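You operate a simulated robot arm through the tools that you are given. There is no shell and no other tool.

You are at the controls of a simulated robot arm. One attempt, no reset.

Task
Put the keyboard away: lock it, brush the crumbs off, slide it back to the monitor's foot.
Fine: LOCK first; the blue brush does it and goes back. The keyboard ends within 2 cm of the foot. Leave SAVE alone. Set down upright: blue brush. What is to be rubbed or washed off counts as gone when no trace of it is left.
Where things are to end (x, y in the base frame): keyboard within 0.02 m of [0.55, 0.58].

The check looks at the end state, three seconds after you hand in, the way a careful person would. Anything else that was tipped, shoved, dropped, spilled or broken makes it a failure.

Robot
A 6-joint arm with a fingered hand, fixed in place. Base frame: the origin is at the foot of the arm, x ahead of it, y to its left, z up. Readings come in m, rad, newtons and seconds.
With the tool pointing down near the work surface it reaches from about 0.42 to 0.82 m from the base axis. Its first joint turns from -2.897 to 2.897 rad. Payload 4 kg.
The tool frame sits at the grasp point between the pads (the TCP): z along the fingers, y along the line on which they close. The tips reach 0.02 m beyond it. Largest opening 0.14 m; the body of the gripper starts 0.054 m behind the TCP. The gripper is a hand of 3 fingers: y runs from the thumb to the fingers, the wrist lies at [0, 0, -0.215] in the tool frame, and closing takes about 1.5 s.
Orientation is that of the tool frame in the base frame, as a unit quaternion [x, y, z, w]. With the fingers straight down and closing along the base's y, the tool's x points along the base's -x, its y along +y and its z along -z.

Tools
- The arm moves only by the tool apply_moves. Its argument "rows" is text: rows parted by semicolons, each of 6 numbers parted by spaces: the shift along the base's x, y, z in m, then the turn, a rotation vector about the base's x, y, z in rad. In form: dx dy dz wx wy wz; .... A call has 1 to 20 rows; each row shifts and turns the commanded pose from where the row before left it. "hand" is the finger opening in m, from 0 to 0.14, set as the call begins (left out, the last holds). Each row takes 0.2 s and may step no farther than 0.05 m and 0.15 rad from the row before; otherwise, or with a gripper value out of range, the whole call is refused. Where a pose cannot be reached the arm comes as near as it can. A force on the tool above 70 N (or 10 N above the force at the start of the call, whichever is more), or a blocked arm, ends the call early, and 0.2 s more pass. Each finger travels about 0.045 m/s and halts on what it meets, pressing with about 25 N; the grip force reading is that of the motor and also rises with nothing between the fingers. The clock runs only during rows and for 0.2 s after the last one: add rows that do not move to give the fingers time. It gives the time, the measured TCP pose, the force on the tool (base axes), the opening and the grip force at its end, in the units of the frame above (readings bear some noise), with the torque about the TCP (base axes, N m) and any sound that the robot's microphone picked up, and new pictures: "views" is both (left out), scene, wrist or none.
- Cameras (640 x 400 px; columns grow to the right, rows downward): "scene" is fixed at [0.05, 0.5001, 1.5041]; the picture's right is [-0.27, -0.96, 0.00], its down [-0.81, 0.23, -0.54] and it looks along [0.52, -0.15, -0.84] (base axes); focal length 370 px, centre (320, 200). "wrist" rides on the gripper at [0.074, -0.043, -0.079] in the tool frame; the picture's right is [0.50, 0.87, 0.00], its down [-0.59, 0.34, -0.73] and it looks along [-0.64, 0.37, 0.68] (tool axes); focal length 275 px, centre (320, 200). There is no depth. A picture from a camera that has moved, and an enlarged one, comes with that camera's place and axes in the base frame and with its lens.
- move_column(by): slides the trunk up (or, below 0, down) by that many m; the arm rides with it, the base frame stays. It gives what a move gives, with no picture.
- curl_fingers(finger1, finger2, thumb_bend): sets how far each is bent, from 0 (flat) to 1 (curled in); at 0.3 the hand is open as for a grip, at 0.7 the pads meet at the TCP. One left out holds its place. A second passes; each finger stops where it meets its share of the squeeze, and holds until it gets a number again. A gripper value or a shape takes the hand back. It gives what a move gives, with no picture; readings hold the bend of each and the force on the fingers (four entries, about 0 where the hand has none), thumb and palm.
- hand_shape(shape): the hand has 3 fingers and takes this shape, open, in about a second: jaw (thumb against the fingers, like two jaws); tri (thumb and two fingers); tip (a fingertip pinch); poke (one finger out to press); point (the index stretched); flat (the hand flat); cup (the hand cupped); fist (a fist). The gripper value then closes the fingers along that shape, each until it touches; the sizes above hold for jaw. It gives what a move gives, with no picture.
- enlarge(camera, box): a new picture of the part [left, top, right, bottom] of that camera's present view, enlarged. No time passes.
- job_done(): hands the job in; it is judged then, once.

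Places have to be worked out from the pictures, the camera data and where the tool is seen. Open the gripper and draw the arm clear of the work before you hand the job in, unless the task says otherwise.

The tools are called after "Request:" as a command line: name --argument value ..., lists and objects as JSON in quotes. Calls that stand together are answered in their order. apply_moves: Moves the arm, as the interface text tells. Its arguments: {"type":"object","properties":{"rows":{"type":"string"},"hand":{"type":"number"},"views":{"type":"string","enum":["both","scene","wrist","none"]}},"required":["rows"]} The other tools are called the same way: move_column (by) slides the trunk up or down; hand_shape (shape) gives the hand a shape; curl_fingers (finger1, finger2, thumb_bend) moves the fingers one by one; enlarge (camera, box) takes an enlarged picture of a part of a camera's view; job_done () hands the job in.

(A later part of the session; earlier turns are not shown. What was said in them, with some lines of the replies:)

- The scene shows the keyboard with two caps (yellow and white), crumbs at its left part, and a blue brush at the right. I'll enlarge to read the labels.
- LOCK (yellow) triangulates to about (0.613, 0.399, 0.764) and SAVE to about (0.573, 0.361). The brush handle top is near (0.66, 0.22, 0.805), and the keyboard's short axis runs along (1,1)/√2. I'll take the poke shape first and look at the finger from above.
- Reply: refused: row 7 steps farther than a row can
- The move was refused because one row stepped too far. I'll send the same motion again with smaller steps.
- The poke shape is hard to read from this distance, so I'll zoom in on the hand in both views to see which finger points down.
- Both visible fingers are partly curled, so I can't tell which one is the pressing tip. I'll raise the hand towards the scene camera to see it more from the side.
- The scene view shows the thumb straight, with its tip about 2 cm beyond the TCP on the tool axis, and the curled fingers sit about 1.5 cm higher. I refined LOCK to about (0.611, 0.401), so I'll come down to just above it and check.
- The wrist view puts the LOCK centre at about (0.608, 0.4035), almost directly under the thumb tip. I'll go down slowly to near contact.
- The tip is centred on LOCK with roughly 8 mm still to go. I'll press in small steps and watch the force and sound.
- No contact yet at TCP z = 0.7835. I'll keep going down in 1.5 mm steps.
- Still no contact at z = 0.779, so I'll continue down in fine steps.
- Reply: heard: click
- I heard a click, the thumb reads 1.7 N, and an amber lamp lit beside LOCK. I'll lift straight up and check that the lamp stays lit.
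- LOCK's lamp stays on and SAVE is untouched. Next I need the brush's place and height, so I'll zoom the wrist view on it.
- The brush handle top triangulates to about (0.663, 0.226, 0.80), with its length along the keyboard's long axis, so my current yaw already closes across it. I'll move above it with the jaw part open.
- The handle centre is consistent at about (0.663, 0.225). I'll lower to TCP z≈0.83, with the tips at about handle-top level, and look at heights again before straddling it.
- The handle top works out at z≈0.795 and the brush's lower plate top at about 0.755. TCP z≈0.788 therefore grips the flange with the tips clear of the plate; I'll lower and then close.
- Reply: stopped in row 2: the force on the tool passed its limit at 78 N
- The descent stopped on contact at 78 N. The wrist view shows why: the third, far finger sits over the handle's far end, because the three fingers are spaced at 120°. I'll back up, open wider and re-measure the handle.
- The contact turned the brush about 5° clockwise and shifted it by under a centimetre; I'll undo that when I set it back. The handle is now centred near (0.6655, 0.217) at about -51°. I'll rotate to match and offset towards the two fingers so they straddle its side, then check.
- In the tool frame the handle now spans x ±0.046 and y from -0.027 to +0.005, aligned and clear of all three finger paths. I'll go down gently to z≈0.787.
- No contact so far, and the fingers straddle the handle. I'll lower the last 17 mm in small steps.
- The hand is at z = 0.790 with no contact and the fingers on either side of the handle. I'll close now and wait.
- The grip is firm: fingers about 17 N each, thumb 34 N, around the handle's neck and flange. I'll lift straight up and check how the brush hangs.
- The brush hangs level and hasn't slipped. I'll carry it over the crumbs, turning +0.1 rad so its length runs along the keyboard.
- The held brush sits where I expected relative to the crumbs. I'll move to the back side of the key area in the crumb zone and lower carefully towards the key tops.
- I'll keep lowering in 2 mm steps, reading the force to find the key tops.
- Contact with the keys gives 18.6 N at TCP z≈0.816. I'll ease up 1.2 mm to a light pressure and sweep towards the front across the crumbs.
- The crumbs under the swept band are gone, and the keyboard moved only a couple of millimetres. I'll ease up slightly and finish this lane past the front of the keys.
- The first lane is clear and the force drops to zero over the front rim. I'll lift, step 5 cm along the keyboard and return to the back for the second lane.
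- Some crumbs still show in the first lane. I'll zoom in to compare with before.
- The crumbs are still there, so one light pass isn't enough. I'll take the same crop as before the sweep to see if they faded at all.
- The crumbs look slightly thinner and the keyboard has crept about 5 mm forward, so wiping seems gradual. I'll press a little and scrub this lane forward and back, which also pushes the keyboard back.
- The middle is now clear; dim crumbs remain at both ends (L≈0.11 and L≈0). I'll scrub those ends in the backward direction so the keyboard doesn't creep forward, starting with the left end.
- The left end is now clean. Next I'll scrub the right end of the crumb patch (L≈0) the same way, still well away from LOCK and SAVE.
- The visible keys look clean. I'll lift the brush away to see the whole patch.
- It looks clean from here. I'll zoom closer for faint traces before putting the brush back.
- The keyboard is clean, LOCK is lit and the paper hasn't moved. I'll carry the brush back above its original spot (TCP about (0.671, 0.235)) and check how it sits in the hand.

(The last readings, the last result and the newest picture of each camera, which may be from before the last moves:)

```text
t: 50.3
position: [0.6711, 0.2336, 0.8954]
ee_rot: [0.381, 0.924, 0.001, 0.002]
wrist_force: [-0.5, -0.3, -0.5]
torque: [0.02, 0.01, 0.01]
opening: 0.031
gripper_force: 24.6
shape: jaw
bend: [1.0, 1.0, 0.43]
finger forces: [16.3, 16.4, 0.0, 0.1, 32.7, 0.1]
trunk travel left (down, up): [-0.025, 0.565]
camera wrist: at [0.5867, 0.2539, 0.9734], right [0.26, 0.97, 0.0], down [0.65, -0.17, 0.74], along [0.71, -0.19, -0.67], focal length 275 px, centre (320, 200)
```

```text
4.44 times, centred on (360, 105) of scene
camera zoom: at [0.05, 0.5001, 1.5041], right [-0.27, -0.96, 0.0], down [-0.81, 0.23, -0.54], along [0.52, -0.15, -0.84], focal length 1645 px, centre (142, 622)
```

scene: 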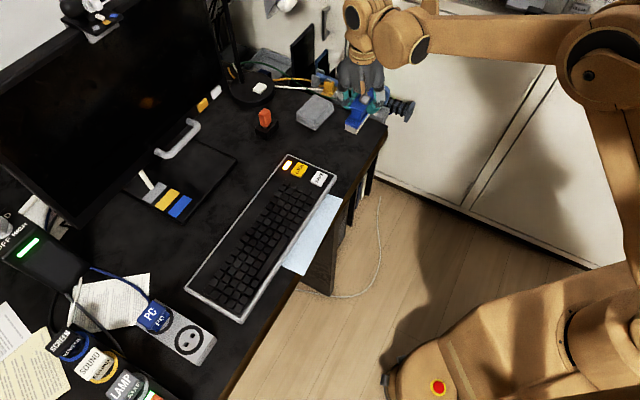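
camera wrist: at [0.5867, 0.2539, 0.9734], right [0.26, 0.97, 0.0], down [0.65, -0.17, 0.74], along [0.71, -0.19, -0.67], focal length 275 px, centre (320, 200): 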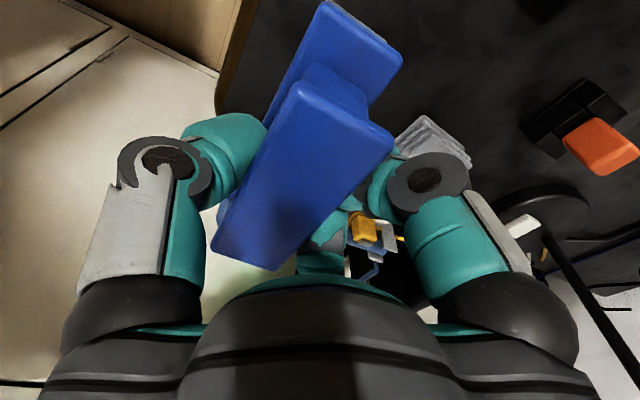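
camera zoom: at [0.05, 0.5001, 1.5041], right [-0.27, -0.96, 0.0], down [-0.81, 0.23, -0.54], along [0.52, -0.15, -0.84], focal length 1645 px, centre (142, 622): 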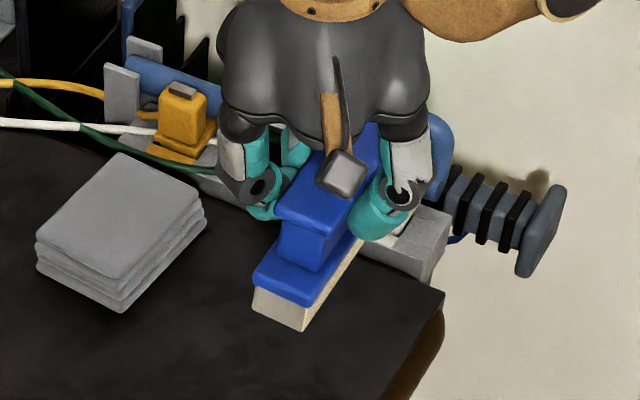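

The brush shifted only about 4 mm in the grip. I'll correct for that and lower it, slowing near the desk.

Request:
apply_moves --rows "0.0005 0.0045 -0.03 0 0 0;0 0 -0.035 0 0 0;0 0 -0.025 0 0 0;0 0 -0.006 0 0 0;0 0 -0.003 0 0 0;0 0 0 0 0 0" --views "scene"

Request:
enlarge --camera "scene" --box '[310, 80, 410, 170]'

```text
t: 51.7
position: [0.6689, 0.2367, 0.7961]
ee_rot: [0.382, 0.924, 0.001, 0.002]
wrist_force: [0.1, -0.3, -0.6]
torque: [0.01, 0.0, 0.01]
opening: 0.031
gripper_force: 25.6
shape: jaw
bend: [1.0, 1.0, 0.43]
finger forces: [16.2, 16.4, 0.1, 0.1, 32.5, 0.0]
trunk travel left (down, up): [-0.025, 0.565]
```

scene: 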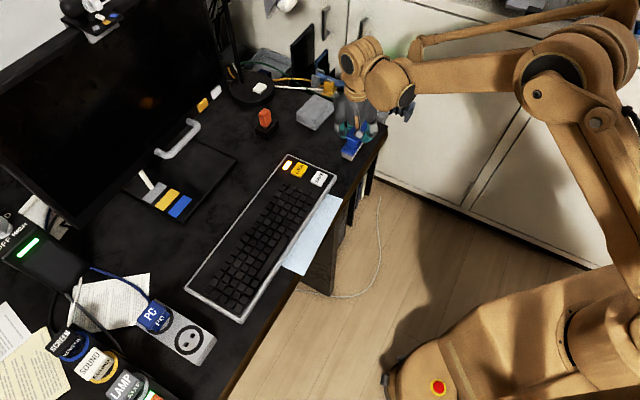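

```text
4.44 times, centred on (360, 125) of scene
camera zoom: at [0.05, 0.5001, 1.5041], right [-0.27, -0.96, 0.0], down [-0.81, 0.23, -0.54], along [0.52, -0.15, -0.84], focal length 1645 px, centre (142, 533)
```

zoom: 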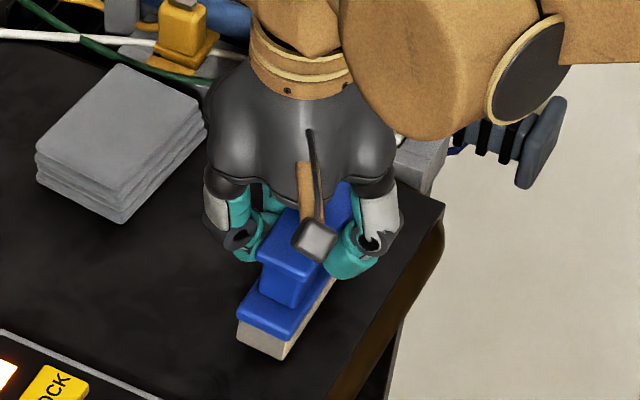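

Compared with the original picture the brush is about 6 mm off along its length. I'll shift by (+0.0045, -0.0035) while still clear, then lower to the desk.

Request:
apply_moves --rows "0.0045 -0.0035 0 0 0 0;0 0 -0.002 0 0 0;0 0 -0.0015 0 0 0;0 0 0 0 0 0" --views "none"

Request:
apply_moves --rows "0 0 -0.001 0 0 0;0 0 0 0 0 0" --views "none"

Request:
enlarge --camera "scene" --box '[310, 80, 410, 170]'

```text
t: 52.7
position: [0.6741, 0.2331, 0.7925]
ee_rot: [0.382, 0.924, 0.001, 0.002]
wrist_force: [-1.3, -0.7, -1.1]
torque: [0.05, -0.05, -0.01]
opening: 0.0311
gripper_force: 25.1
shape: jaw
bend: [1.0, 1.0, 0.43]
finger forces: [16.3, 16.4, 0.0, 0.1, 32.6, 0.0]
trunk travel left (down, up): [-0.025, 0.565]
```

```text
t: 53.3
position: [0.6729, 0.2328, 0.7917]
ee_rot: [0.382, 0.924, 0.002, 0.002]
wrist_force: [0.3, -0.2, -0.7]
torque: [-0.01, 0.01, 0.04]
opening: 0.031
gripper_force: 24.9
shape: jaw
bend: [1.0, 1.0, 0.43]
finger forces: [16.2, 16.4, 0.1, 0.1, 32.5, 0.0]
trunk travel left (down, up): [-0.025, 0.565]
```

```text
4.44 times, centred on (360, 125) of scene
camera zoom: at [0.05, 0.5001, 1.5041], right [-0.27, -0.96, 0.0], down [-0.81, 0.23, -0.54], along [0.52, -0.15, -0.84], focal length 1645 px, centre (142, 533)
```

zoom: 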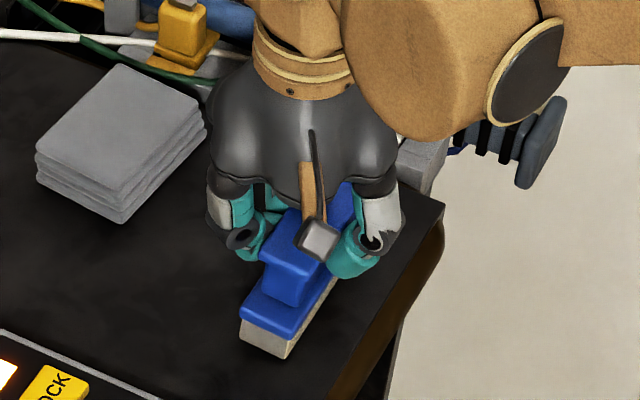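

Still no contact force at 0.7917, and the position now matches the original. I'll keep going in 1 mm steps until the desk takes the load.

Request:
apply_moves --rows "0 0 -0.001 0 0 0;0 0 0 0 0 0" --views "none"

Request:
apply_moves --rows "0 0 -0.0007 0 0 0;0 0 0 0 0 0" --views "none"

```text
t: 53.9
position: [0.6744, 0.2334, 0.7907]
ee_rot: [0.382, 0.924, 0.002, 0.002]
wrist_force: [-0.1, -0.1, -0.5]
torque: [0.01, -0.04, -0.01]
opening: 0.031
gripper_force: 24.7
shape: jaw
bend: [1.0, 1.0, 0.43]
finger forces: [16.2, 16.5, 0.1, 0.0, 32.6, 0.0]
trunk travel left (down, up): [-0.025, 0.565]
```

```text
t: 54.5
position: [0.6744, 0.2332, 0.79]
ee_rot: [0.382, 0.924, 0.001, 0.002]
wrist_force: [-0.2, 0.1, -0.4]
torque: [0.01, -0.02, -0.01]
opening: 0.0311
gripper_force: 25.2
shape: jaw
bend: [1.0, 1.0, 0.43]
finger forces: [16.2, 16.3, 0.1, 0.0, 32.6, 0.0]
trunk travel left (down, up): [-0.025, 0.565]
```

No load yet, so the brush probably slid up a little in the grip during scrubbing. I'll continue in fine steps.

Request:
apply_moves --rows "0 0 -0.0008 0 0 0;0 0 0 0 0 0" --views "none"

Request:
apply_moves --rows "0 0 -0.0008 0 0 0;0 0 0 0 0 0" --views "none"

```text
t: 55.1
position: [0.6744, 0.2331, 0.7875]
ee_rot: [0.382, 0.924, 0.001, 0.004]
wrist_force: [0.5, 0.0, -0.8]
torque: [0.0, -0.03, 0.0]
opening: 0.031
gripper_force: 24.9
shape: jaw
bend: [1.0, 1.0, 0.43]
finger forces: [16.2, 16.4, 0.1, 0.0, 32.7, 0.0]
trunk travel left (down, up): [-0.025, 0.565]
```

```text
t: 55.7
position: [0.6728, 0.2334, 0.7886]
ee_rot: [0.382, 0.924, 0.001, 0.002]
wrist_force: [1.0, -0.1, 1.8]
torque: [-0.05, 0.04, 0.01]
opening: 0.0311
gripper_force: 25.5
shape: jaw
bend: [1.0, 1.0, 0.43]
finger forces: [16.7, 16.7, 0.0, 0.1, 32.8, 0.1]
trunk travel left (down, up): [-0.025, 0.565]
```

The desk is now taking load (+1.8 N). I'll open the hand and wait before lifting.

Request:
apply_moves --rows "0 0 0 0 0 0;0 0 0 0 0 0;0 0 0 0 0 0;0 0 0 0 0 0;0 0 0 0 0 0;0 0 0 0 0 0;0 0 0 0 0 0;0 0 0 0 0 0;0 0 0 0 0 0;0 0 0 0 0 0" --hand 0.1 --views "both"

Request:
enlarge --camera "wrist" --box '[160, 10, 480, 280]'

Request:
enlarge --camera "scene" --box '[310, 80, 410, 170]'

```text
t: 57.9
position: [0.6743, 0.2341, 0.7879]
ee_rot: [0.381, 0.924, 0.0, 0.002]
wrist_force: [0.1, 1.7, 0.6]
torque: [-0.01, 0.0, -0.03]
opening: 0.0996
gripper_force: 0.1
shape: jaw
bend: [0.26, 0.26, 0.25]
finger forces: [0.0, 0.0, 0.0, 0.0, 0.0, 0.0]
trunk travel left (down, up): [-0.025, 0.565]
camera wrist: at [0.5899, 0.2549, 0.8661], right [0.26, 0.97, 0.0], down [0.65, -0.17, 0.74], along [0.71, -0.19, -0.67], focal length 275 px, centre (320, 200)
```

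scene: 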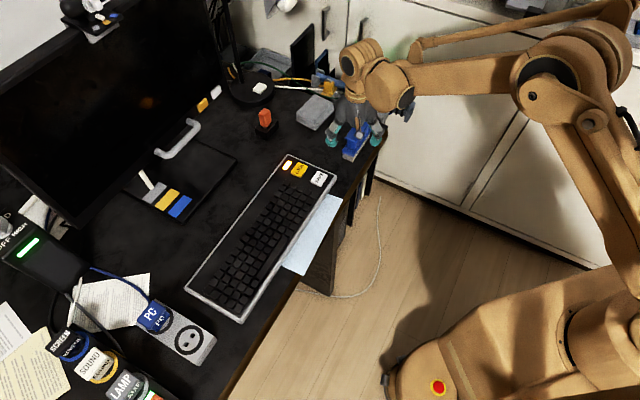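
wrist: 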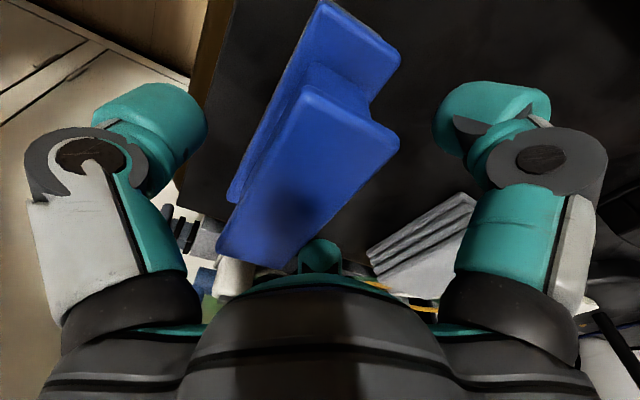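

```text
1.48 times, centred on (320, 145) of wrist
camera zoom: at [0.5899, 0.2549, 0.8661], right [0.26, 0.97, 0.0], down [0.65, -0.17, 0.74], along [0.71, -0.19, -0.67], focal length 408 px, centre (320, 282)
```

zoom: 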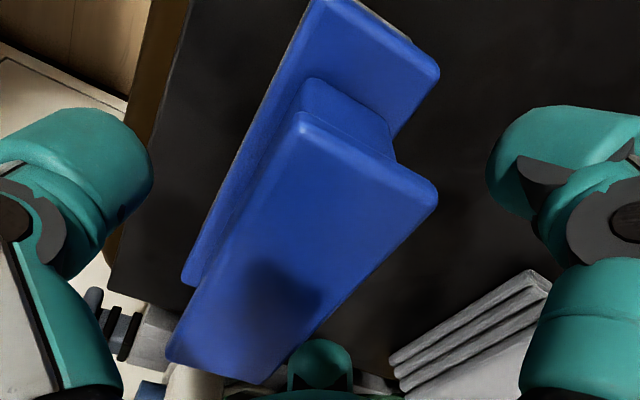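

```text
4.44 times, centred on (360, 125) of scene
camera zoom: at [0.05, 0.5001, 1.5041], right [-0.27, -0.96, 0.0], down [-0.81, 0.23, -0.54], along [0.52, -0.15, -0.84], focal length 1645 px, centre (142, 533)
```

zoom: 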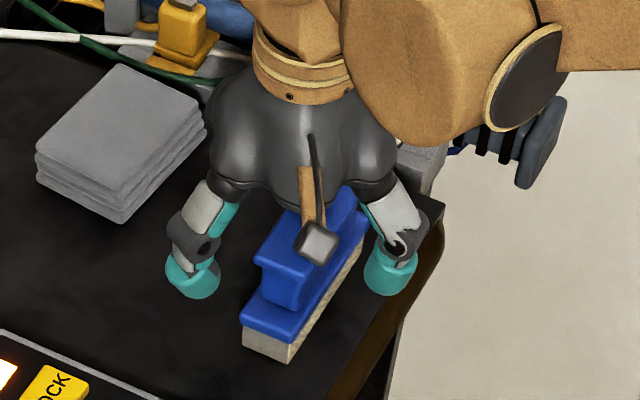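

The brush stands upright and free at its place. I'll rise straight up, clear of it.

Request:
apply_moves --rows "0 0 0.015 0 0 0;0 0 0.03 0 0 0;0 0 0.04 0 0 0;0 0 0.045 0 0 0;-0.03 0.03 0.02 0 0 0;-0.03 0.03 0 0 0 0;0 0 0 0 0 0" --views "scene"

Request:
enlarge --camera "scene" --box '[310, 80, 410, 170]'

Request:
enlarge --camera "scene" --box '[170, 140, 350, 330]'

```text
t: 59.5
position: [0.6127, 0.2944, 0.9382]
ee_rot: [0.382, 0.924, 0.001, 0.001]
wrist_force: [1.3, 0.5, 0.7]
torque: [0.01, -0.04, 0.0]
opening: 0.0994
gripper_force: 0.0
shape: jaw
bend: [0.26, 0.26, 0.25]
finger forces: [0.0, 0.0, 0.0, 0.0, 0.0, 0.1]
trunk travel left (down, up): [-0.025, 0.565]
```

scene: 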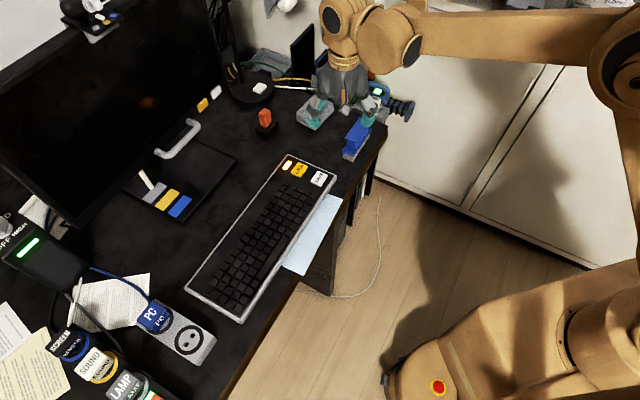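

```text
4.44 times, centred on (360, 125) of scene
camera zoom: at [0.05, 0.5001, 1.5041], right [-0.27, -0.96, 0.0], down [-0.81, 0.23, -0.54], along [0.52, -0.15, -0.84], focal length 1645 px, centre (142, 533)
```

zoom: 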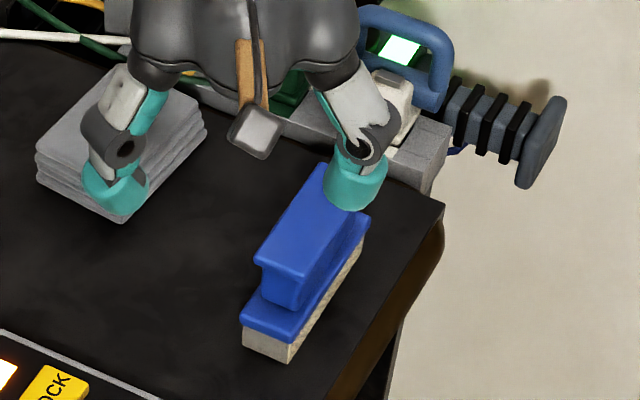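

```text
2.11 times, centred on (260, 235) of scene
camera zoom: at [0.05, 0.5001, 1.5041], right [-0.27, -0.96, 0.0], down [-0.81, 0.23, -0.54], along [0.52, -0.15, -0.84], focal length 779 px, centre (446, 126)
```

zoom: 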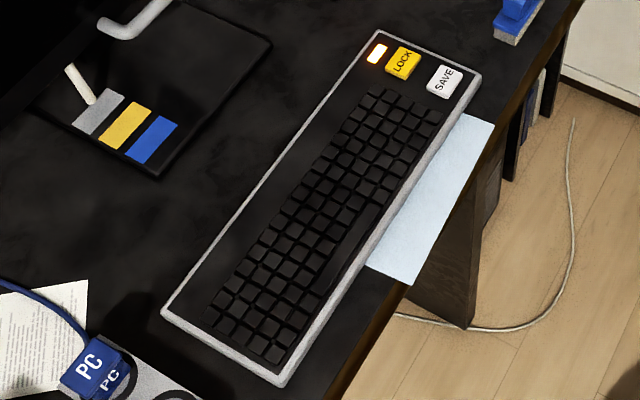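

The brush is back in its original pose. The keyboard is now centred near (0.473, 0.506), straight, and needs about 0.107 m along (1,1)/√2. I'll move in front of it with the two fingers side by side facing its front edge.

Request:
apply_moves --rows "-0.0348 0.0153 0 0 0 0;-0.0348 0.0153 0 0 0 0;-0.0348 0.0153 0 0 0 0;-0.0348 0.0153 0 0 0 0;-0.0348 0.0153 -0.02 0 0 0;-0.0348 0.0153 -0.03 0 0 0;-0.0348 0.0153 -0.03 0 0 0;0 0 -0.02 0 0 0;0 0 -0.02 0 0 0;0 0 0 0 0 0" --hand 0.08 --views "both"

Request:
enlarge --camera "scene" --box '[230, 180, 350, 300]'

```text
t: 61.7
position: [0.3706, 0.399, 0.8204]
ee_rot: [0.381, 0.924, 0.001, 0.003]
wrist_force: [-1.0, 0.4, 0.2]
torque: [-0.01, 0.0, -0.02]
opening: 0.0804
gripper_force: 0.1
shape: jaw
bend: [0.31, 0.31, 0.3]
finger forces: [0.1, 0.1, 0.0, 0.0, 0.0, 0.0]
trunk travel left (down, up): [-0.025, 0.565]
camera wrist: at [0.285, 0.4204, 0.8972], right [0.26, 0.97, 0.0], down [0.65, -0.17, 0.74], along [0.71, -0.19, -0.67], focal length 275 px, centre (320, 200)
```

scene: 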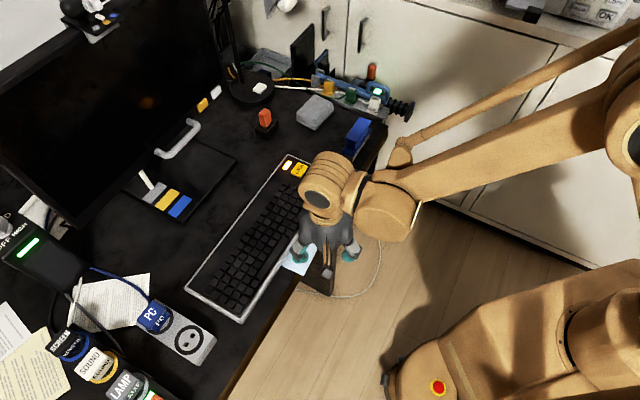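
wrist: 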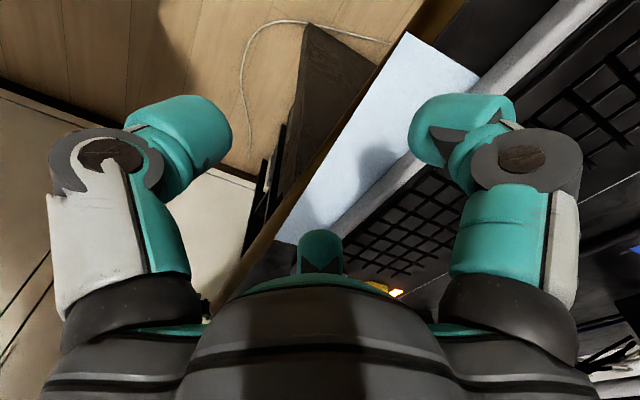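

```text
3.33 times, centred on (290, 240) of scene
camera zoom: at [0.05, 0.5001, 1.5041], right [-0.27, -0.96, 0.0], down [-0.81, 0.23, -0.54], along [0.52, -0.15, -0.84], focal length 1234 px, centre (420, 67)
```

zoom: 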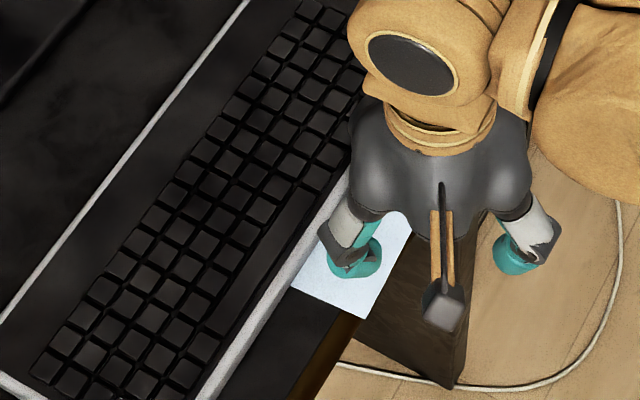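

The rim's front edge is about 2.5 cm ahead of the fingers. I'll lower to z≈0.765 and check tip clearance over the paper.

Request:
apply_moves --rows "0 0 -0.025 0 0 0;0 0 -0.02 0 0 0;0 0 -0.005 0 0 0;0 0 -0.005 0 0 0;0 0 0 0 0 0" --views "both"

Request:
enlarge --camera "scene" --box '[250, 200, 330, 280]'

Request:
enlarge --camera "wrist" --box '[240, 40, 540, 280]'

```text
t: 62.9
position: [0.371, 0.4005, 0.7636]
ee_rot: [0.381, 0.925, 0.001, 0.002]
wrist_force: [0.3, -0.3, -0.4]
torque: [-0.03, -0.05, -0.02]
opening: 0.0804
gripper_force: 0.2
shape: jaw
bend: [0.31, 0.31, 0.3]
finger forces: [0.0, 0.0, 0.1, 0.0, 0.1, 0.0]
trunk travel left (down, up): [-0.025, 0.565]
camera wrist: at [0.2867, 0.422, 0.841], right [0.26, 0.97, 0.0], down [0.65, -0.17, 0.74], along [0.71, -0.19, -0.67], focal length 275 px, centre (320, 200)
```

scene: 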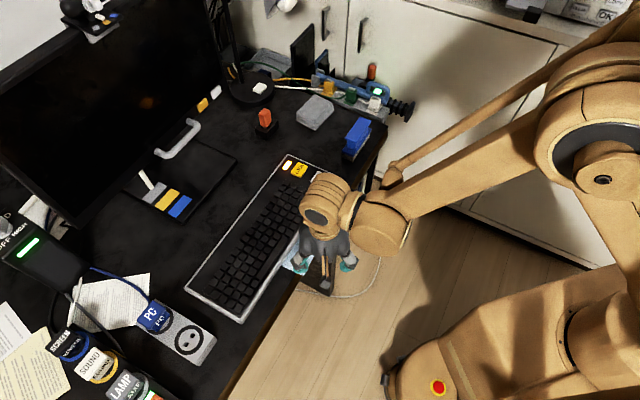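
wrist: 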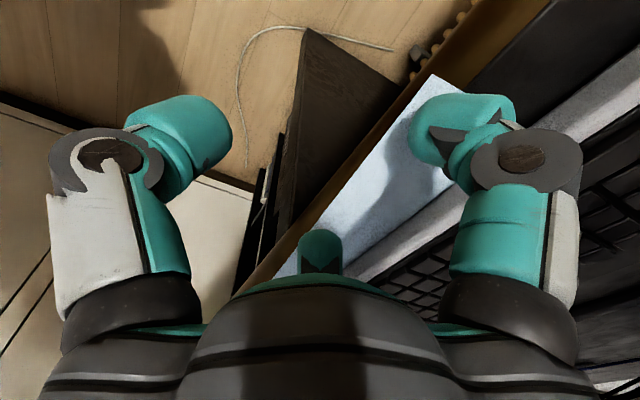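

```text
5.00 times, centred on (290, 240) of scene
camera zoom: at [0.05, 0.5001, 1.5041], right [-0.27, -0.96, 0.0], down [-0.81, 0.23, -0.54], along [0.52, -0.15, -0.84], focal length 1851 px, centre (470, 0)
```

zoom: 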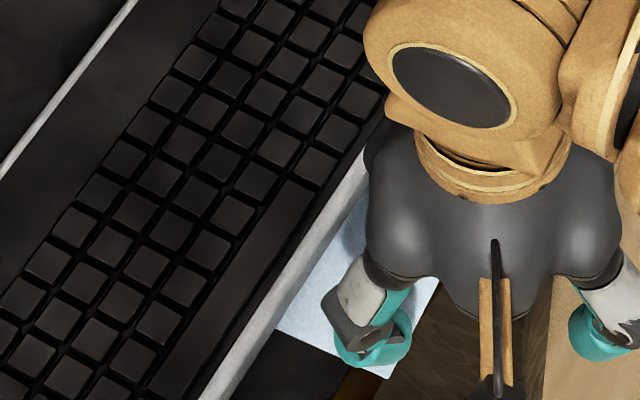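

```text
1.67 times, centred on (390, 160) of wrist
camera zoom: at [0.2867, 0.422, 0.841], right [0.26, 0.97, 0.0], down [0.65, -0.17, 0.74], along [0.71, -0.19, -0.67], focal length 459 px, centre (203, 267)
```

zoom: 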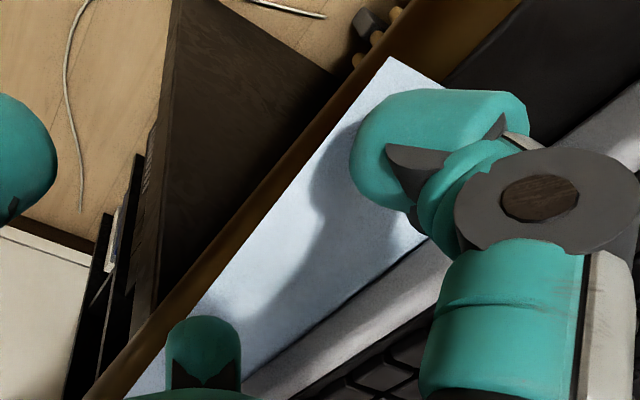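

The fingers are over the paper strip in front of the rim with no contact. I'll lower 6 mm more, leaving a few millimetres over the paper, and start pushing gently to find contact.

Request:
apply_moves --rows "0 0 -0.004 0 0 0;0 0 -0.002 0 0 0;0.005 0.005 0 0 0 0;0.005 0.005 0 0 0 0;0.005 0.005 0 0 0 0;0.005 0.005 0 0 0 0;0 0 0 0 0 0" --views "both"

Request:
enlarge --camera "scene" --box '[230, 170, 350, 290]'

Request:
enlarge --camera "wrist" --box '[240, 40, 540, 280]'

```text
t: 64.5
position: [0.3915, 0.4216, 0.7573]
ee_rot: [0.382, 0.924, 0.001, 0.001]
wrist_force: [0.3, 0.3, -1.4]
torque: [0.02, -0.01, 0.05]
opening: 0.0805
gripper_force: 0.1
shape: jaw
bend: [0.31, 0.31, 0.3]
finger forces: [0.1, 0.0, 0.0, 0.1, 0.0, 0.0]
trunk travel left (down, up): [-0.025, 0.565]
camera wrist: at [0.3066, 0.443, 0.835], right [0.26, 0.97, 0.0], down [0.65, -0.17, 0.74], along [0.71, -0.19, -0.67], focal length 275 px, centre (320, 200)
```

scene: 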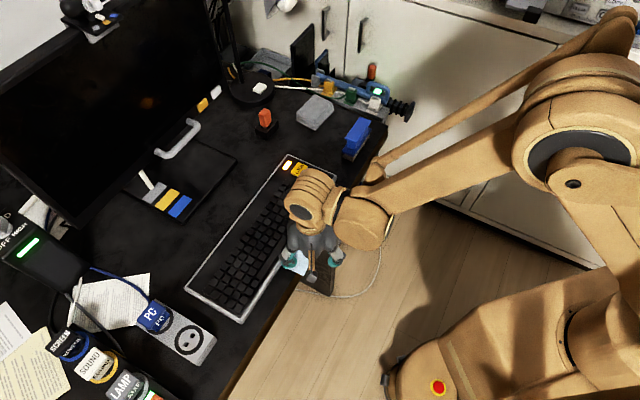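
wrist: 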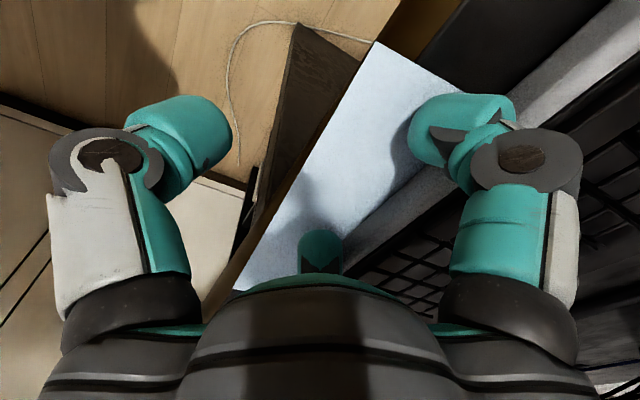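

```text
3.33 times, centred on (290, 230) of scene
camera zoom: at [0.05, 0.5001, 1.5041], right [-0.27, -0.96, 0.0], down [-0.81, 0.23, -0.54], along [0.52, -0.15, -0.84], focal length 1234 px, centre (420, 100)
```

zoom: 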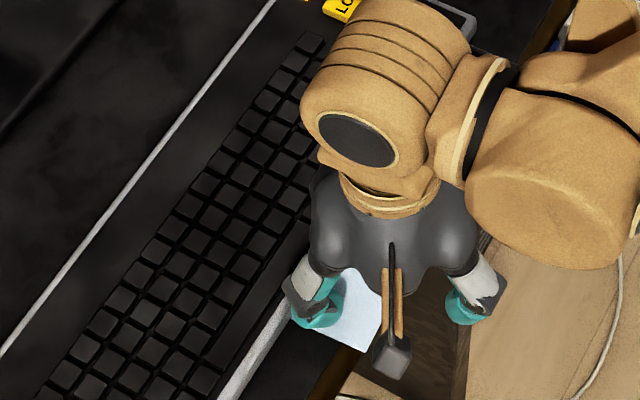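

```text
1.67 times, centred on (390, 160) of wrist
camera zoom: at [0.3066, 0.443, 0.835], right [0.26, 0.97, 0.0], down [0.65, -0.17, 0.74], along [0.71, -0.19, -0.67], focal length 459 px, centre (203, 267)
```

zoom: 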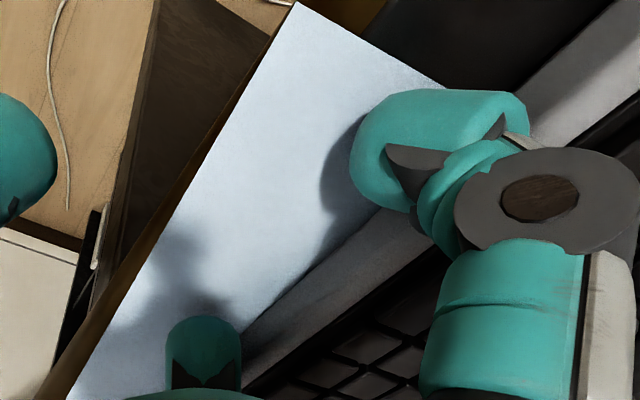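

The fingertips are now just short of the rim. I'll continue pushing another 3 cm slowly and watch force and keyboard motion.

Request:
apply_moves --rows "0.004 0.004 0 0 0 0;0.004 0.004 0 0 0 0;0.004 0.004 0 0 0 0;0.004 0.004 0 0 0 0;0.004 0.004 0 0 0 0;0 0 0 0 0 0" --views "both"

Request:
enlarge --camera "scene" --box '[170, 140, 350, 330]'

Request:
enlarge --camera "wrist" --box '[240, 40, 540, 280]'

```text
t: 65.9
position: [0.4094, 0.4403, 0.759]
ee_rot: [0.382, 0.924, 0.002, 0.002]
wrist_force: [-10.6, -10.0, 9.3]
torque: [0.37, 0.05, 0.21]
opening: 0.0792
gripper_force: 0.1
shape: jaw
bend: [0.32, 0.32, 0.3]
finger forces: [12.0, 5.5, 0.1, 0.0, 0.2, 0.0]
trunk travel left (down, up): [-0.025, 0.565]
camera wrist: at [0.3252, 0.4611, 0.8359], right [0.26, 0.97, 0.0], down [0.65, -0.18, 0.74], along [0.71, -0.19, -0.67], focal length 275 px, centre (320, 200)
```

scene: 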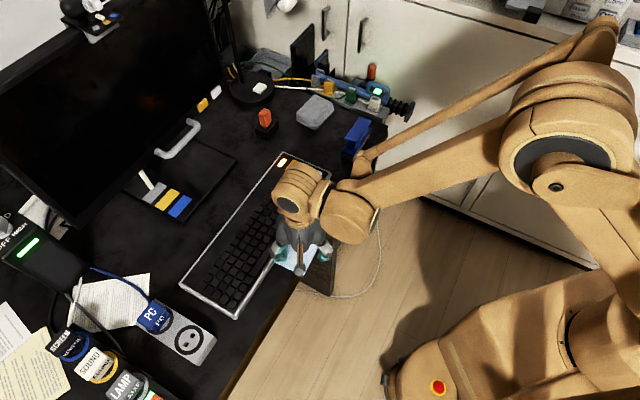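
wrist: 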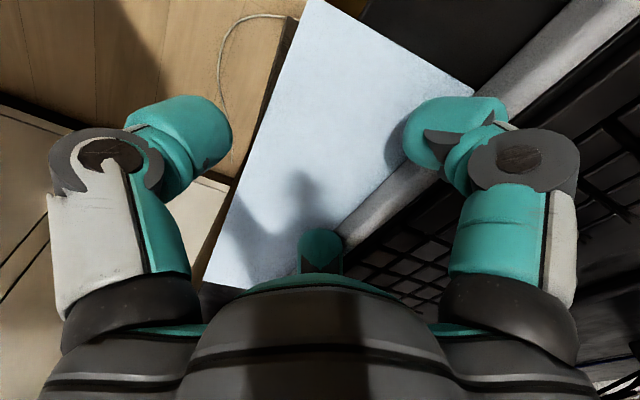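

```text
2.11 times, centred on (260, 235) of scene
camera zoom: at [0.05, 0.5001, 1.5041], right [-0.27, -0.96, 0.0], down [-0.81, 0.23, -0.54], along [0.52, -0.15, -0.84], focal length 779 px, centre (446, 126)
```

zoom: 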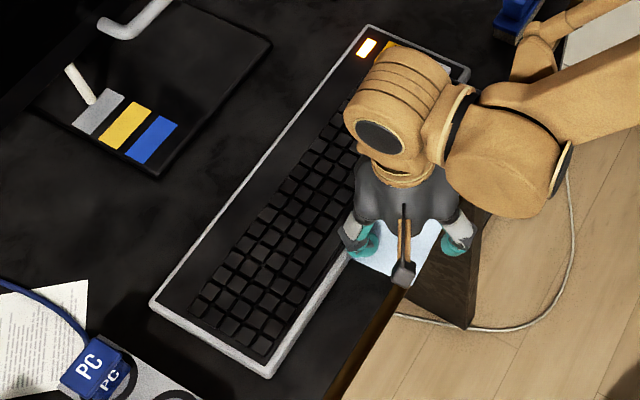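

```text
1.67 times, centred on (390, 160) of wrist
camera zoom: at [0.3252, 0.4611, 0.8359], right [0.26, 0.97, 0.0], down [0.65, -0.18, 0.74], along [0.71, -0.19, -0.67], focal length 459 px, centre (203, 267)
```

zoom: 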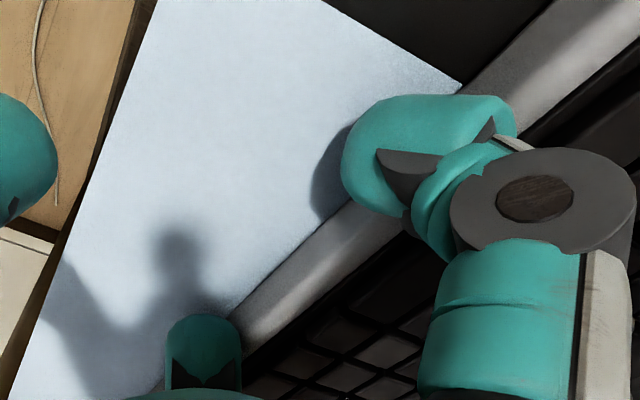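

The two fingers push the front edge squarely, the keyboard slides without turning, and the paper stays put. About 9 cm remains; I'll push 5 cm more and re-check.

Request:
apply_moves --rows "0.004 0.004 0 0 0 0;0.004 0.004 0 0 0 0;0.004 0.004 0 0 0 0;0.004 0.004 0 0 0 0;0.004 0.004 0 0 0 0;0.004 0.004 0 0 0 0;0.004 0.004 0 0 0 0;0.004 0.004 0 0 0 0;0.004 0.004 0 0 0 0;0 0 0 0 0 0" --views "both"

Request:
enlarge --camera "scene" --box '[170, 140, 350, 330]'

Request:
enlarge --camera "scene" --box '[100, 110, 280, 240]'

```text
t: 68.1
position: [0.4466, 0.4759, 0.7595]
ee_rot: [0.382, 0.924, 0.001, 0.003]
wrist_force: [-7.5, -7.6, 8.7]
torque: [0.3, -0.04, 0.13]
opening: 0.0783
gripper_force: 0.1
shape: jaw
bend: [0.32, 0.32, 0.3]
finger forces: [9.6, 5.4, 0.0, 0.0, 0.0, 0.1]
trunk travel left (down, up): [-0.025, 0.565]
camera wrist: at [0.3619, 0.4974, 0.8365], right [0.26, 0.97, 0.0], down [0.65, -0.18, 0.74], along [0.71, -0.19, -0.67], focal length 275 px, centre (320, 200)
```

scene: 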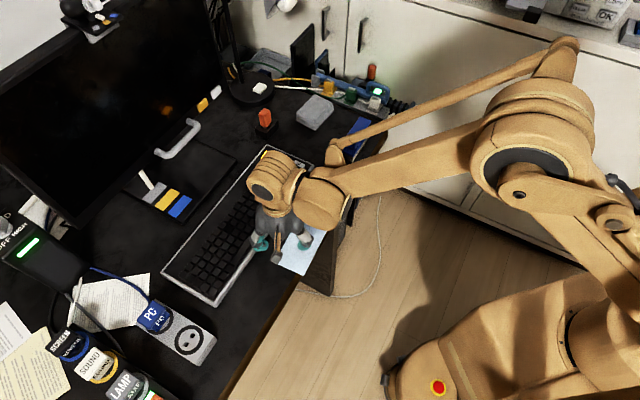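
wrist: 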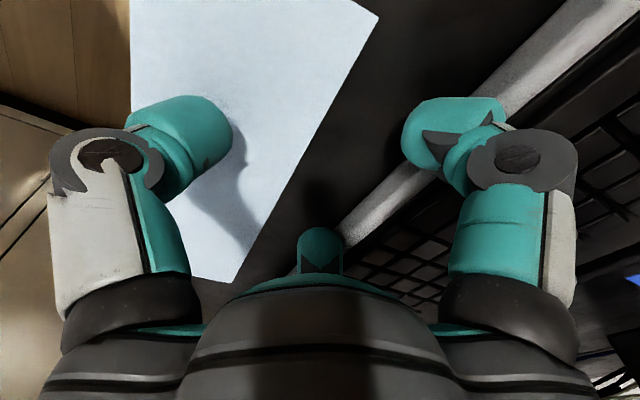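

```text
2.11 times, centred on (260, 235) of scene
camera zoom: at [0.05, 0.5001, 1.5041], right [-0.27, -0.96, 0.0], down [-0.81, 0.23, -0.54], along [0.52, -0.15, -0.84], focal length 779 px, centre (446, 126)
```

zoom: 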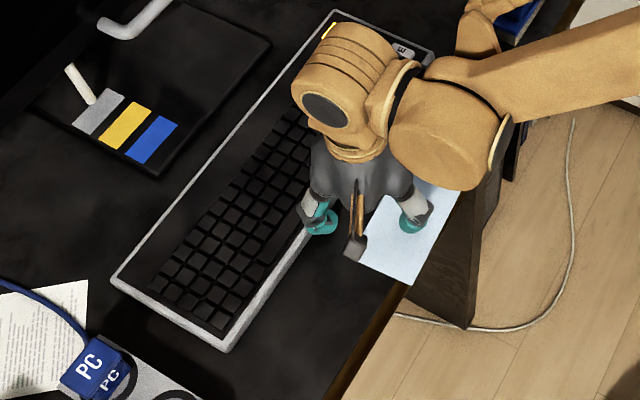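

```text
3.08 times, centred on (190, 175) of scene
camera zoom: at [0.05, 0.5001, 1.5041], right [-0.27, -0.96, 0.0], down [-0.81, 0.23, -0.54], along [0.52, -0.15, -0.84], focal length 1139 px, centre (720, 277)
```

zoom: 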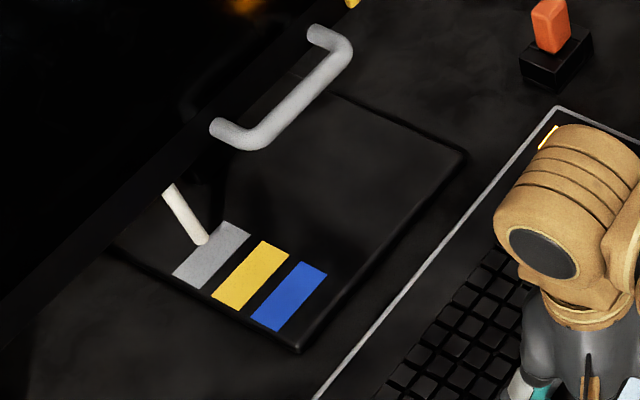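

The keyboard has moved 6.8 cm with no rotation, and its back edge is about 4–4.5 cm from the foot. I'll push 2.5 cm more, then check the gap before the last bit.

Request:
apply_moves --rows "0.004 0.004 0 0 0 0;0.004 0.004 0 0 0 0;0.004 0.004 0 0 0 0;0.003 0.003 0 0 0 0;0.003 0.003 0 0 0 0;0 0 0 0 0 0" --views "scene"

Request:
enlarge --camera "scene" --box '[170, 140, 350, 330]'

Request:
enlarge --camera "scene" --box '[130, 130, 270, 270]'

```text
t: 69.5
position: [0.4638, 0.4943, 0.76]
ee_rot: [0.382, 0.924, 0.002, 0.003]
wrist_force: [-11.6, -9.8, 11.2]
torque: [0.34, -0.02, 0.24]
opening: 0.0783
gripper_force: 0.1
shape: jaw
bend: [0.32, 0.32, 0.3]
finger forces: [13.1, 6.3, 0.0, 0.1, 0.1, 0.0]
trunk travel left (down, up): [-0.025, 0.565]
```

scene: 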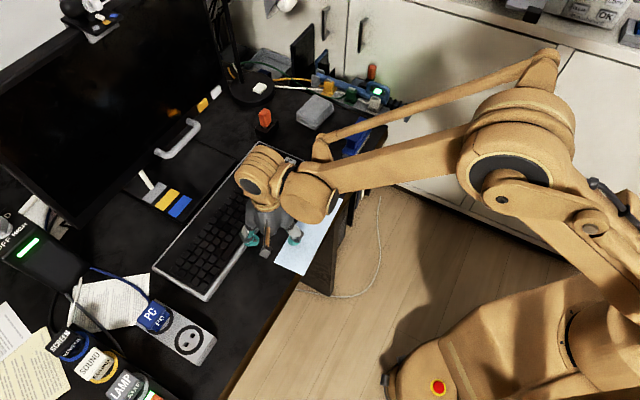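

```text
2.11 times, centred on (260, 235) of scene
camera zoom: at [0.05, 0.5001, 1.5041], right [-0.27, -0.96, 0.0], down [-0.81, 0.23, -0.54], along [0.52, -0.15, -0.84], focal length 779 px, centre (446, 126)
```

zoom: 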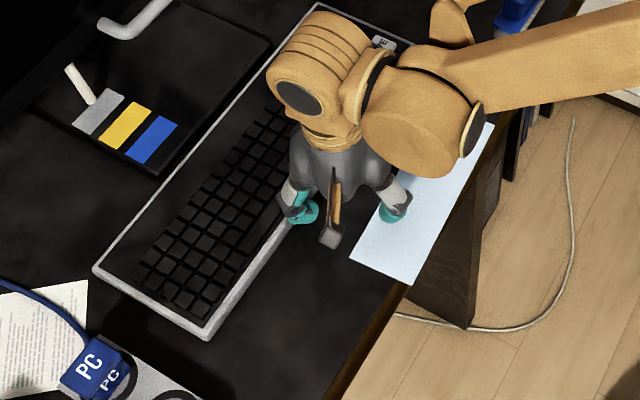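

```text
2.86 times, centred on (200, 200) of scene
camera zoom: at [0.05, 0.5001, 1.5041], right [-0.27, -0.96, 0.0], down [-0.81, 0.23, -0.54], along [0.52, -0.15, -0.84], focal length 1058 px, centre (663, 200)
```

zoom: 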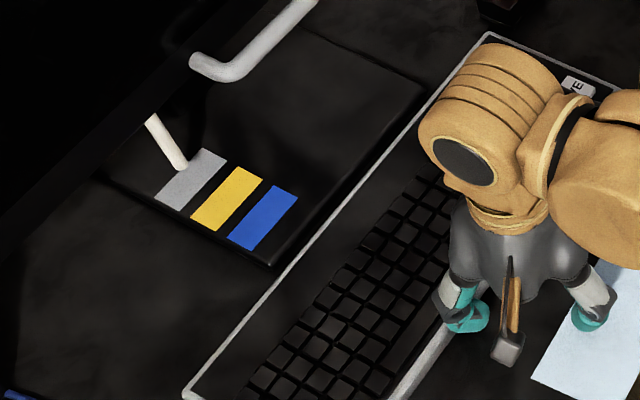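

The gap to the foot is about 1.5–2 cm and the centre is near (0.541, 0.569). I'll push a final 1 cm in small steps.

Request:
apply_moves --rows "0.0025 0.0025 0 0 0 0;0.0025 0.0025 0 0 0 0;0.0022 0.0022 0 0 0 0;0 0 0 0 0 0" --views "scene"

Request:
enlarge --camera "scene" --box '[130, 130, 270, 270]'

Request:
enlarge --camera "scene" --box '[170, 140, 350, 330]'

```text
t: 70.5
position: [0.4711, 0.4993, 0.7593]
ee_rot: [0.382, 0.924, 0.002, 0.002]
wrist_force: [-14.6, -11.6, 14.2]
torque: [0.43, -0.02, 0.3]
opening: 0.0784
gripper_force: 0.0
shape: jaw
bend: [0.32, 0.32, 0.3]
finger forces: [15.5, 7.8, 0.0, 0.0, 0.0, 0.1]
trunk travel left (down, up): [-0.025, 0.565]
```

scene: 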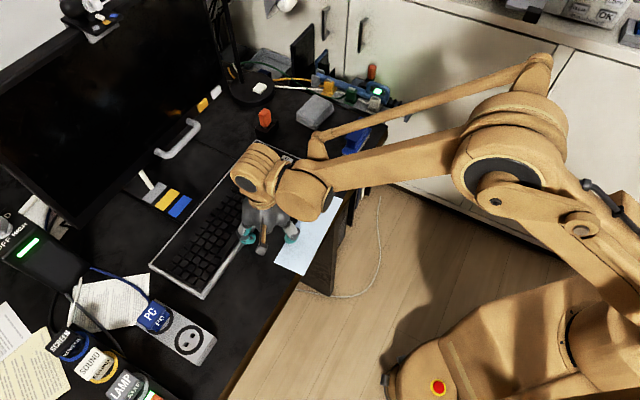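

```text
2.86 times, centred on (200, 200) of scene
camera zoom: at [0.05, 0.5001, 1.5041], right [-0.27, -0.96, 0.0], down [-0.81, 0.23, -0.54], along [0.52, -0.15, -0.84], focal length 1058 px, centre (663, 200)
```

zoom: 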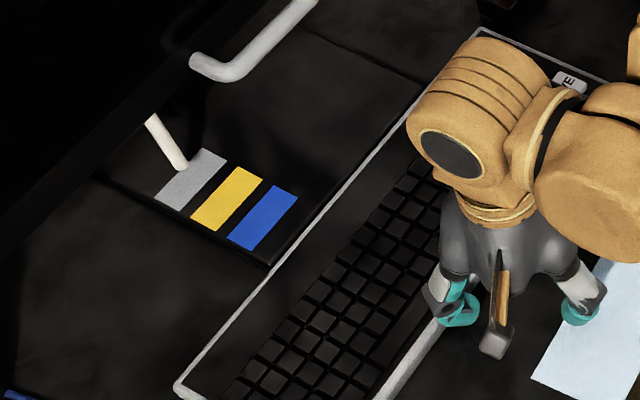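

```text
2.11 times, centred on (260, 235) of scene
camera zoom: at [0.05, 0.5001, 1.5041], right [-0.27, -0.96, 0.0], down [-0.81, 0.23, -0.54], along [0.52, -0.15, -0.84], focal length 779 px, centre (446, 126)
```

zoom: 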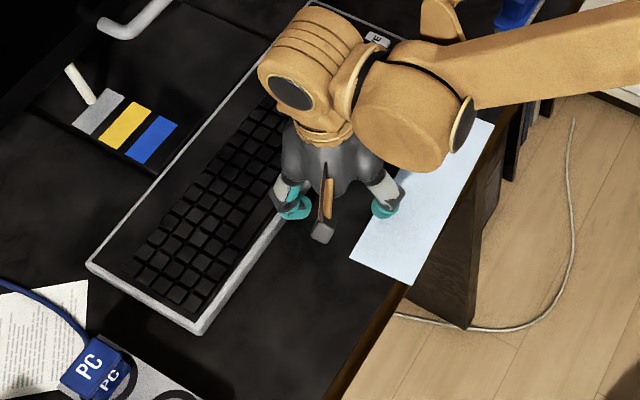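

The keyboard now sits just in front of the foot with its centre near (0.547, 0.576). I'll back off along the push direction and then lift away.

Request:
apply_moves --rows "-0.004 -0.004 0 0 0 0;-0.01 -0.01 0 0 0 0;-0.015 -0.015 0 0 0 0;-0.015 -0.015 0.01 0 0 0;0 0 0.04 0 0 0;0 0 0.045 0 0 0;-0.01 -0.03 0.03 0 0 0;-0.01 -0.04 0.02 0 0 0;-0.01 -0.04 0.02 0 0 0;-0.01 -0.04 0.02 0 0 0;-0.01 -0.04 0.02 0 0 0;0 -0.04 0.02 0 0 0;0 -0.04 0.02 0 0 0;0 0 0 0 0 0" --views "both"

Request:
enlarge --camera "scene" --box '[130, 120, 350, 320]'

Request:
enlarge --camera "scene" --box '[140, 130, 250, 260]'

Request:
enlarge --camera "scene" --box '[250, 70, 420, 190]'

```text
t: 73.5
position: [0.3774, 0.1884, 1.0011]
ee_rot: [0.382, 0.924, 0.001, 0.003]
wrist_force: [-1.3, -0.6, -0.3]
torque: [-0.01, -0.03, 0.0]
opening: 0.0797
gripper_force: 0.0
shape: jaw
bend: [0.31, 0.31, 0.3]
finger forces: [0.1, 0.0, 0.1, 0.0, 0.1, 0.0]
trunk travel left (down, up): [-0.025, 0.565]
camera wrist: at [0.2934, 0.2086, 1.079], right [0.26, 0.97, 0.0], down [0.65, -0.17, 0.74], along [0.71, -0.19, -0.67], focal length 275 px, centre (320, 200)
```

scene: 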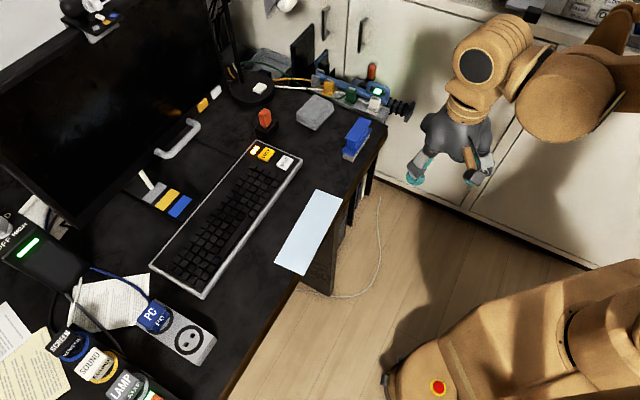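
wrist: 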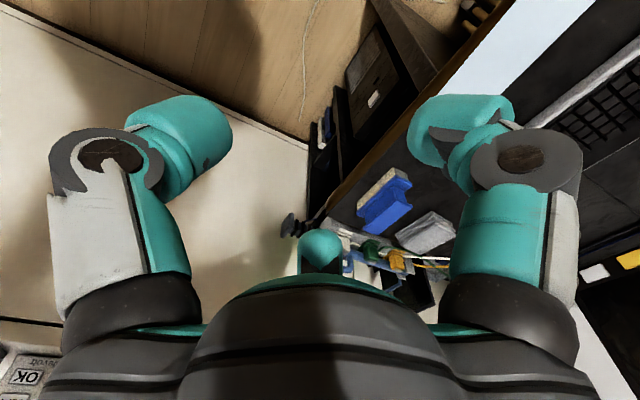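

```text
2.00 times, centred on (240, 220) of scene
camera zoom: at [0.05, 0.5001, 1.5041], right [-0.27, -0.96, 0.0], down [-0.81, 0.23, -0.54], along [0.52, -0.15, -0.84], focal length 740 px, centre (480, 160)
```

zoom: 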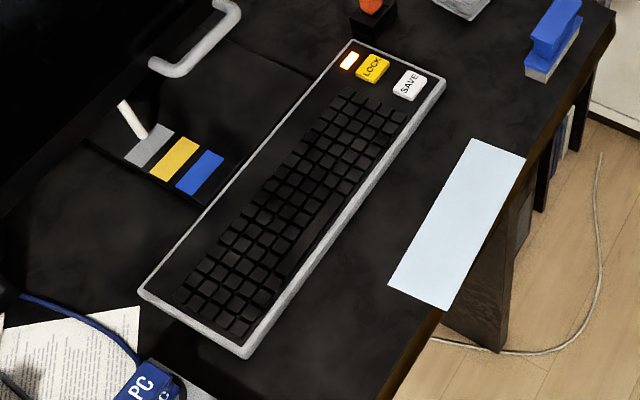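

```text
3.08 times, centred on (195, 195) of scene
camera zoom: at [0.05, 0.5001, 1.5041], right [-0.27, -0.96, 0.0], down [-0.81, 0.23, -0.54], along [0.52, -0.15, -0.84], focal length 1139 px, centre (705, 215)
```

zoom: 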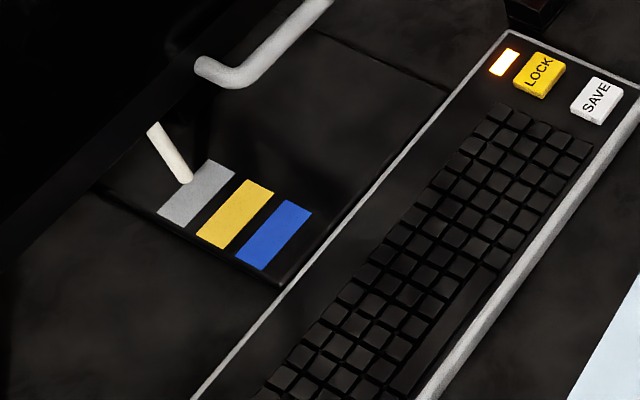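

```text
3.33 times, centred on (335, 130) of scene
camera zoom: at [0.05, 0.5001, 1.5041], right [-0.27, -0.96, 0.0], down [-0.81, 0.23, -0.54], along [0.52, -0.15, -0.84], focal length 1234 px, centre (270, 433)
```

zoom: 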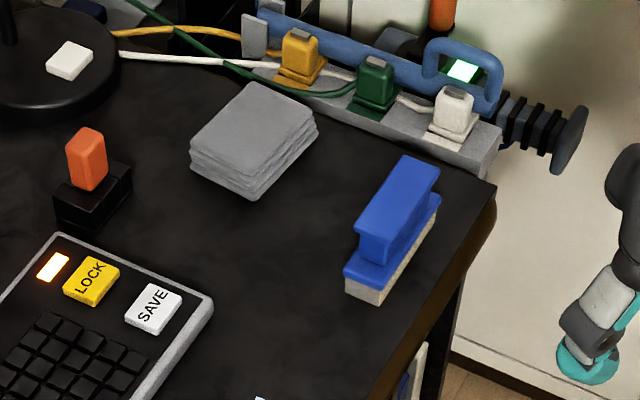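

Final check: LOCK is lit and SAVE looks untouched. No crumbs show, the brush stands upright at its spot, and the paper and foot haven't moved. The keyboard centre is about (0.546, 0.575), just in front of the foot, and the open hand is clear, so I'm handing in.

Request:
job_done

```text
The job is handed in.
```

I locked the keyboard, brushed it clean and slid it back to the monitor's foot. The job is handed in, but I haven't seen the verdict.

- **Lock:** I pressed LOCK once, before anything else. It clicked and its amber lamp was still lit in the last picture. SAVE wasn't touched.
- **Crumbs:** They were gone after several passes with the blue brush. Close-up pictures of the keys showed no trace.
- **Brush:** It stands upright at its original spot, within a few millimetres by the pictures. On my first try at picking it up, a finger hit the handle (78 N) and turned the brush about 5°. I corrected this when I set it down.
- **Keyboard:** I pushed it back without turning it. By the camera its centre is near (0.546, 0.575), within about 1 cm of the target (0.55, 0.58). The gap to the foot is only a few millimetres, and the foot didn't move.

The light-blue sheet in front of the keyboard stayed where it was. The hand is open and clear of the desk.
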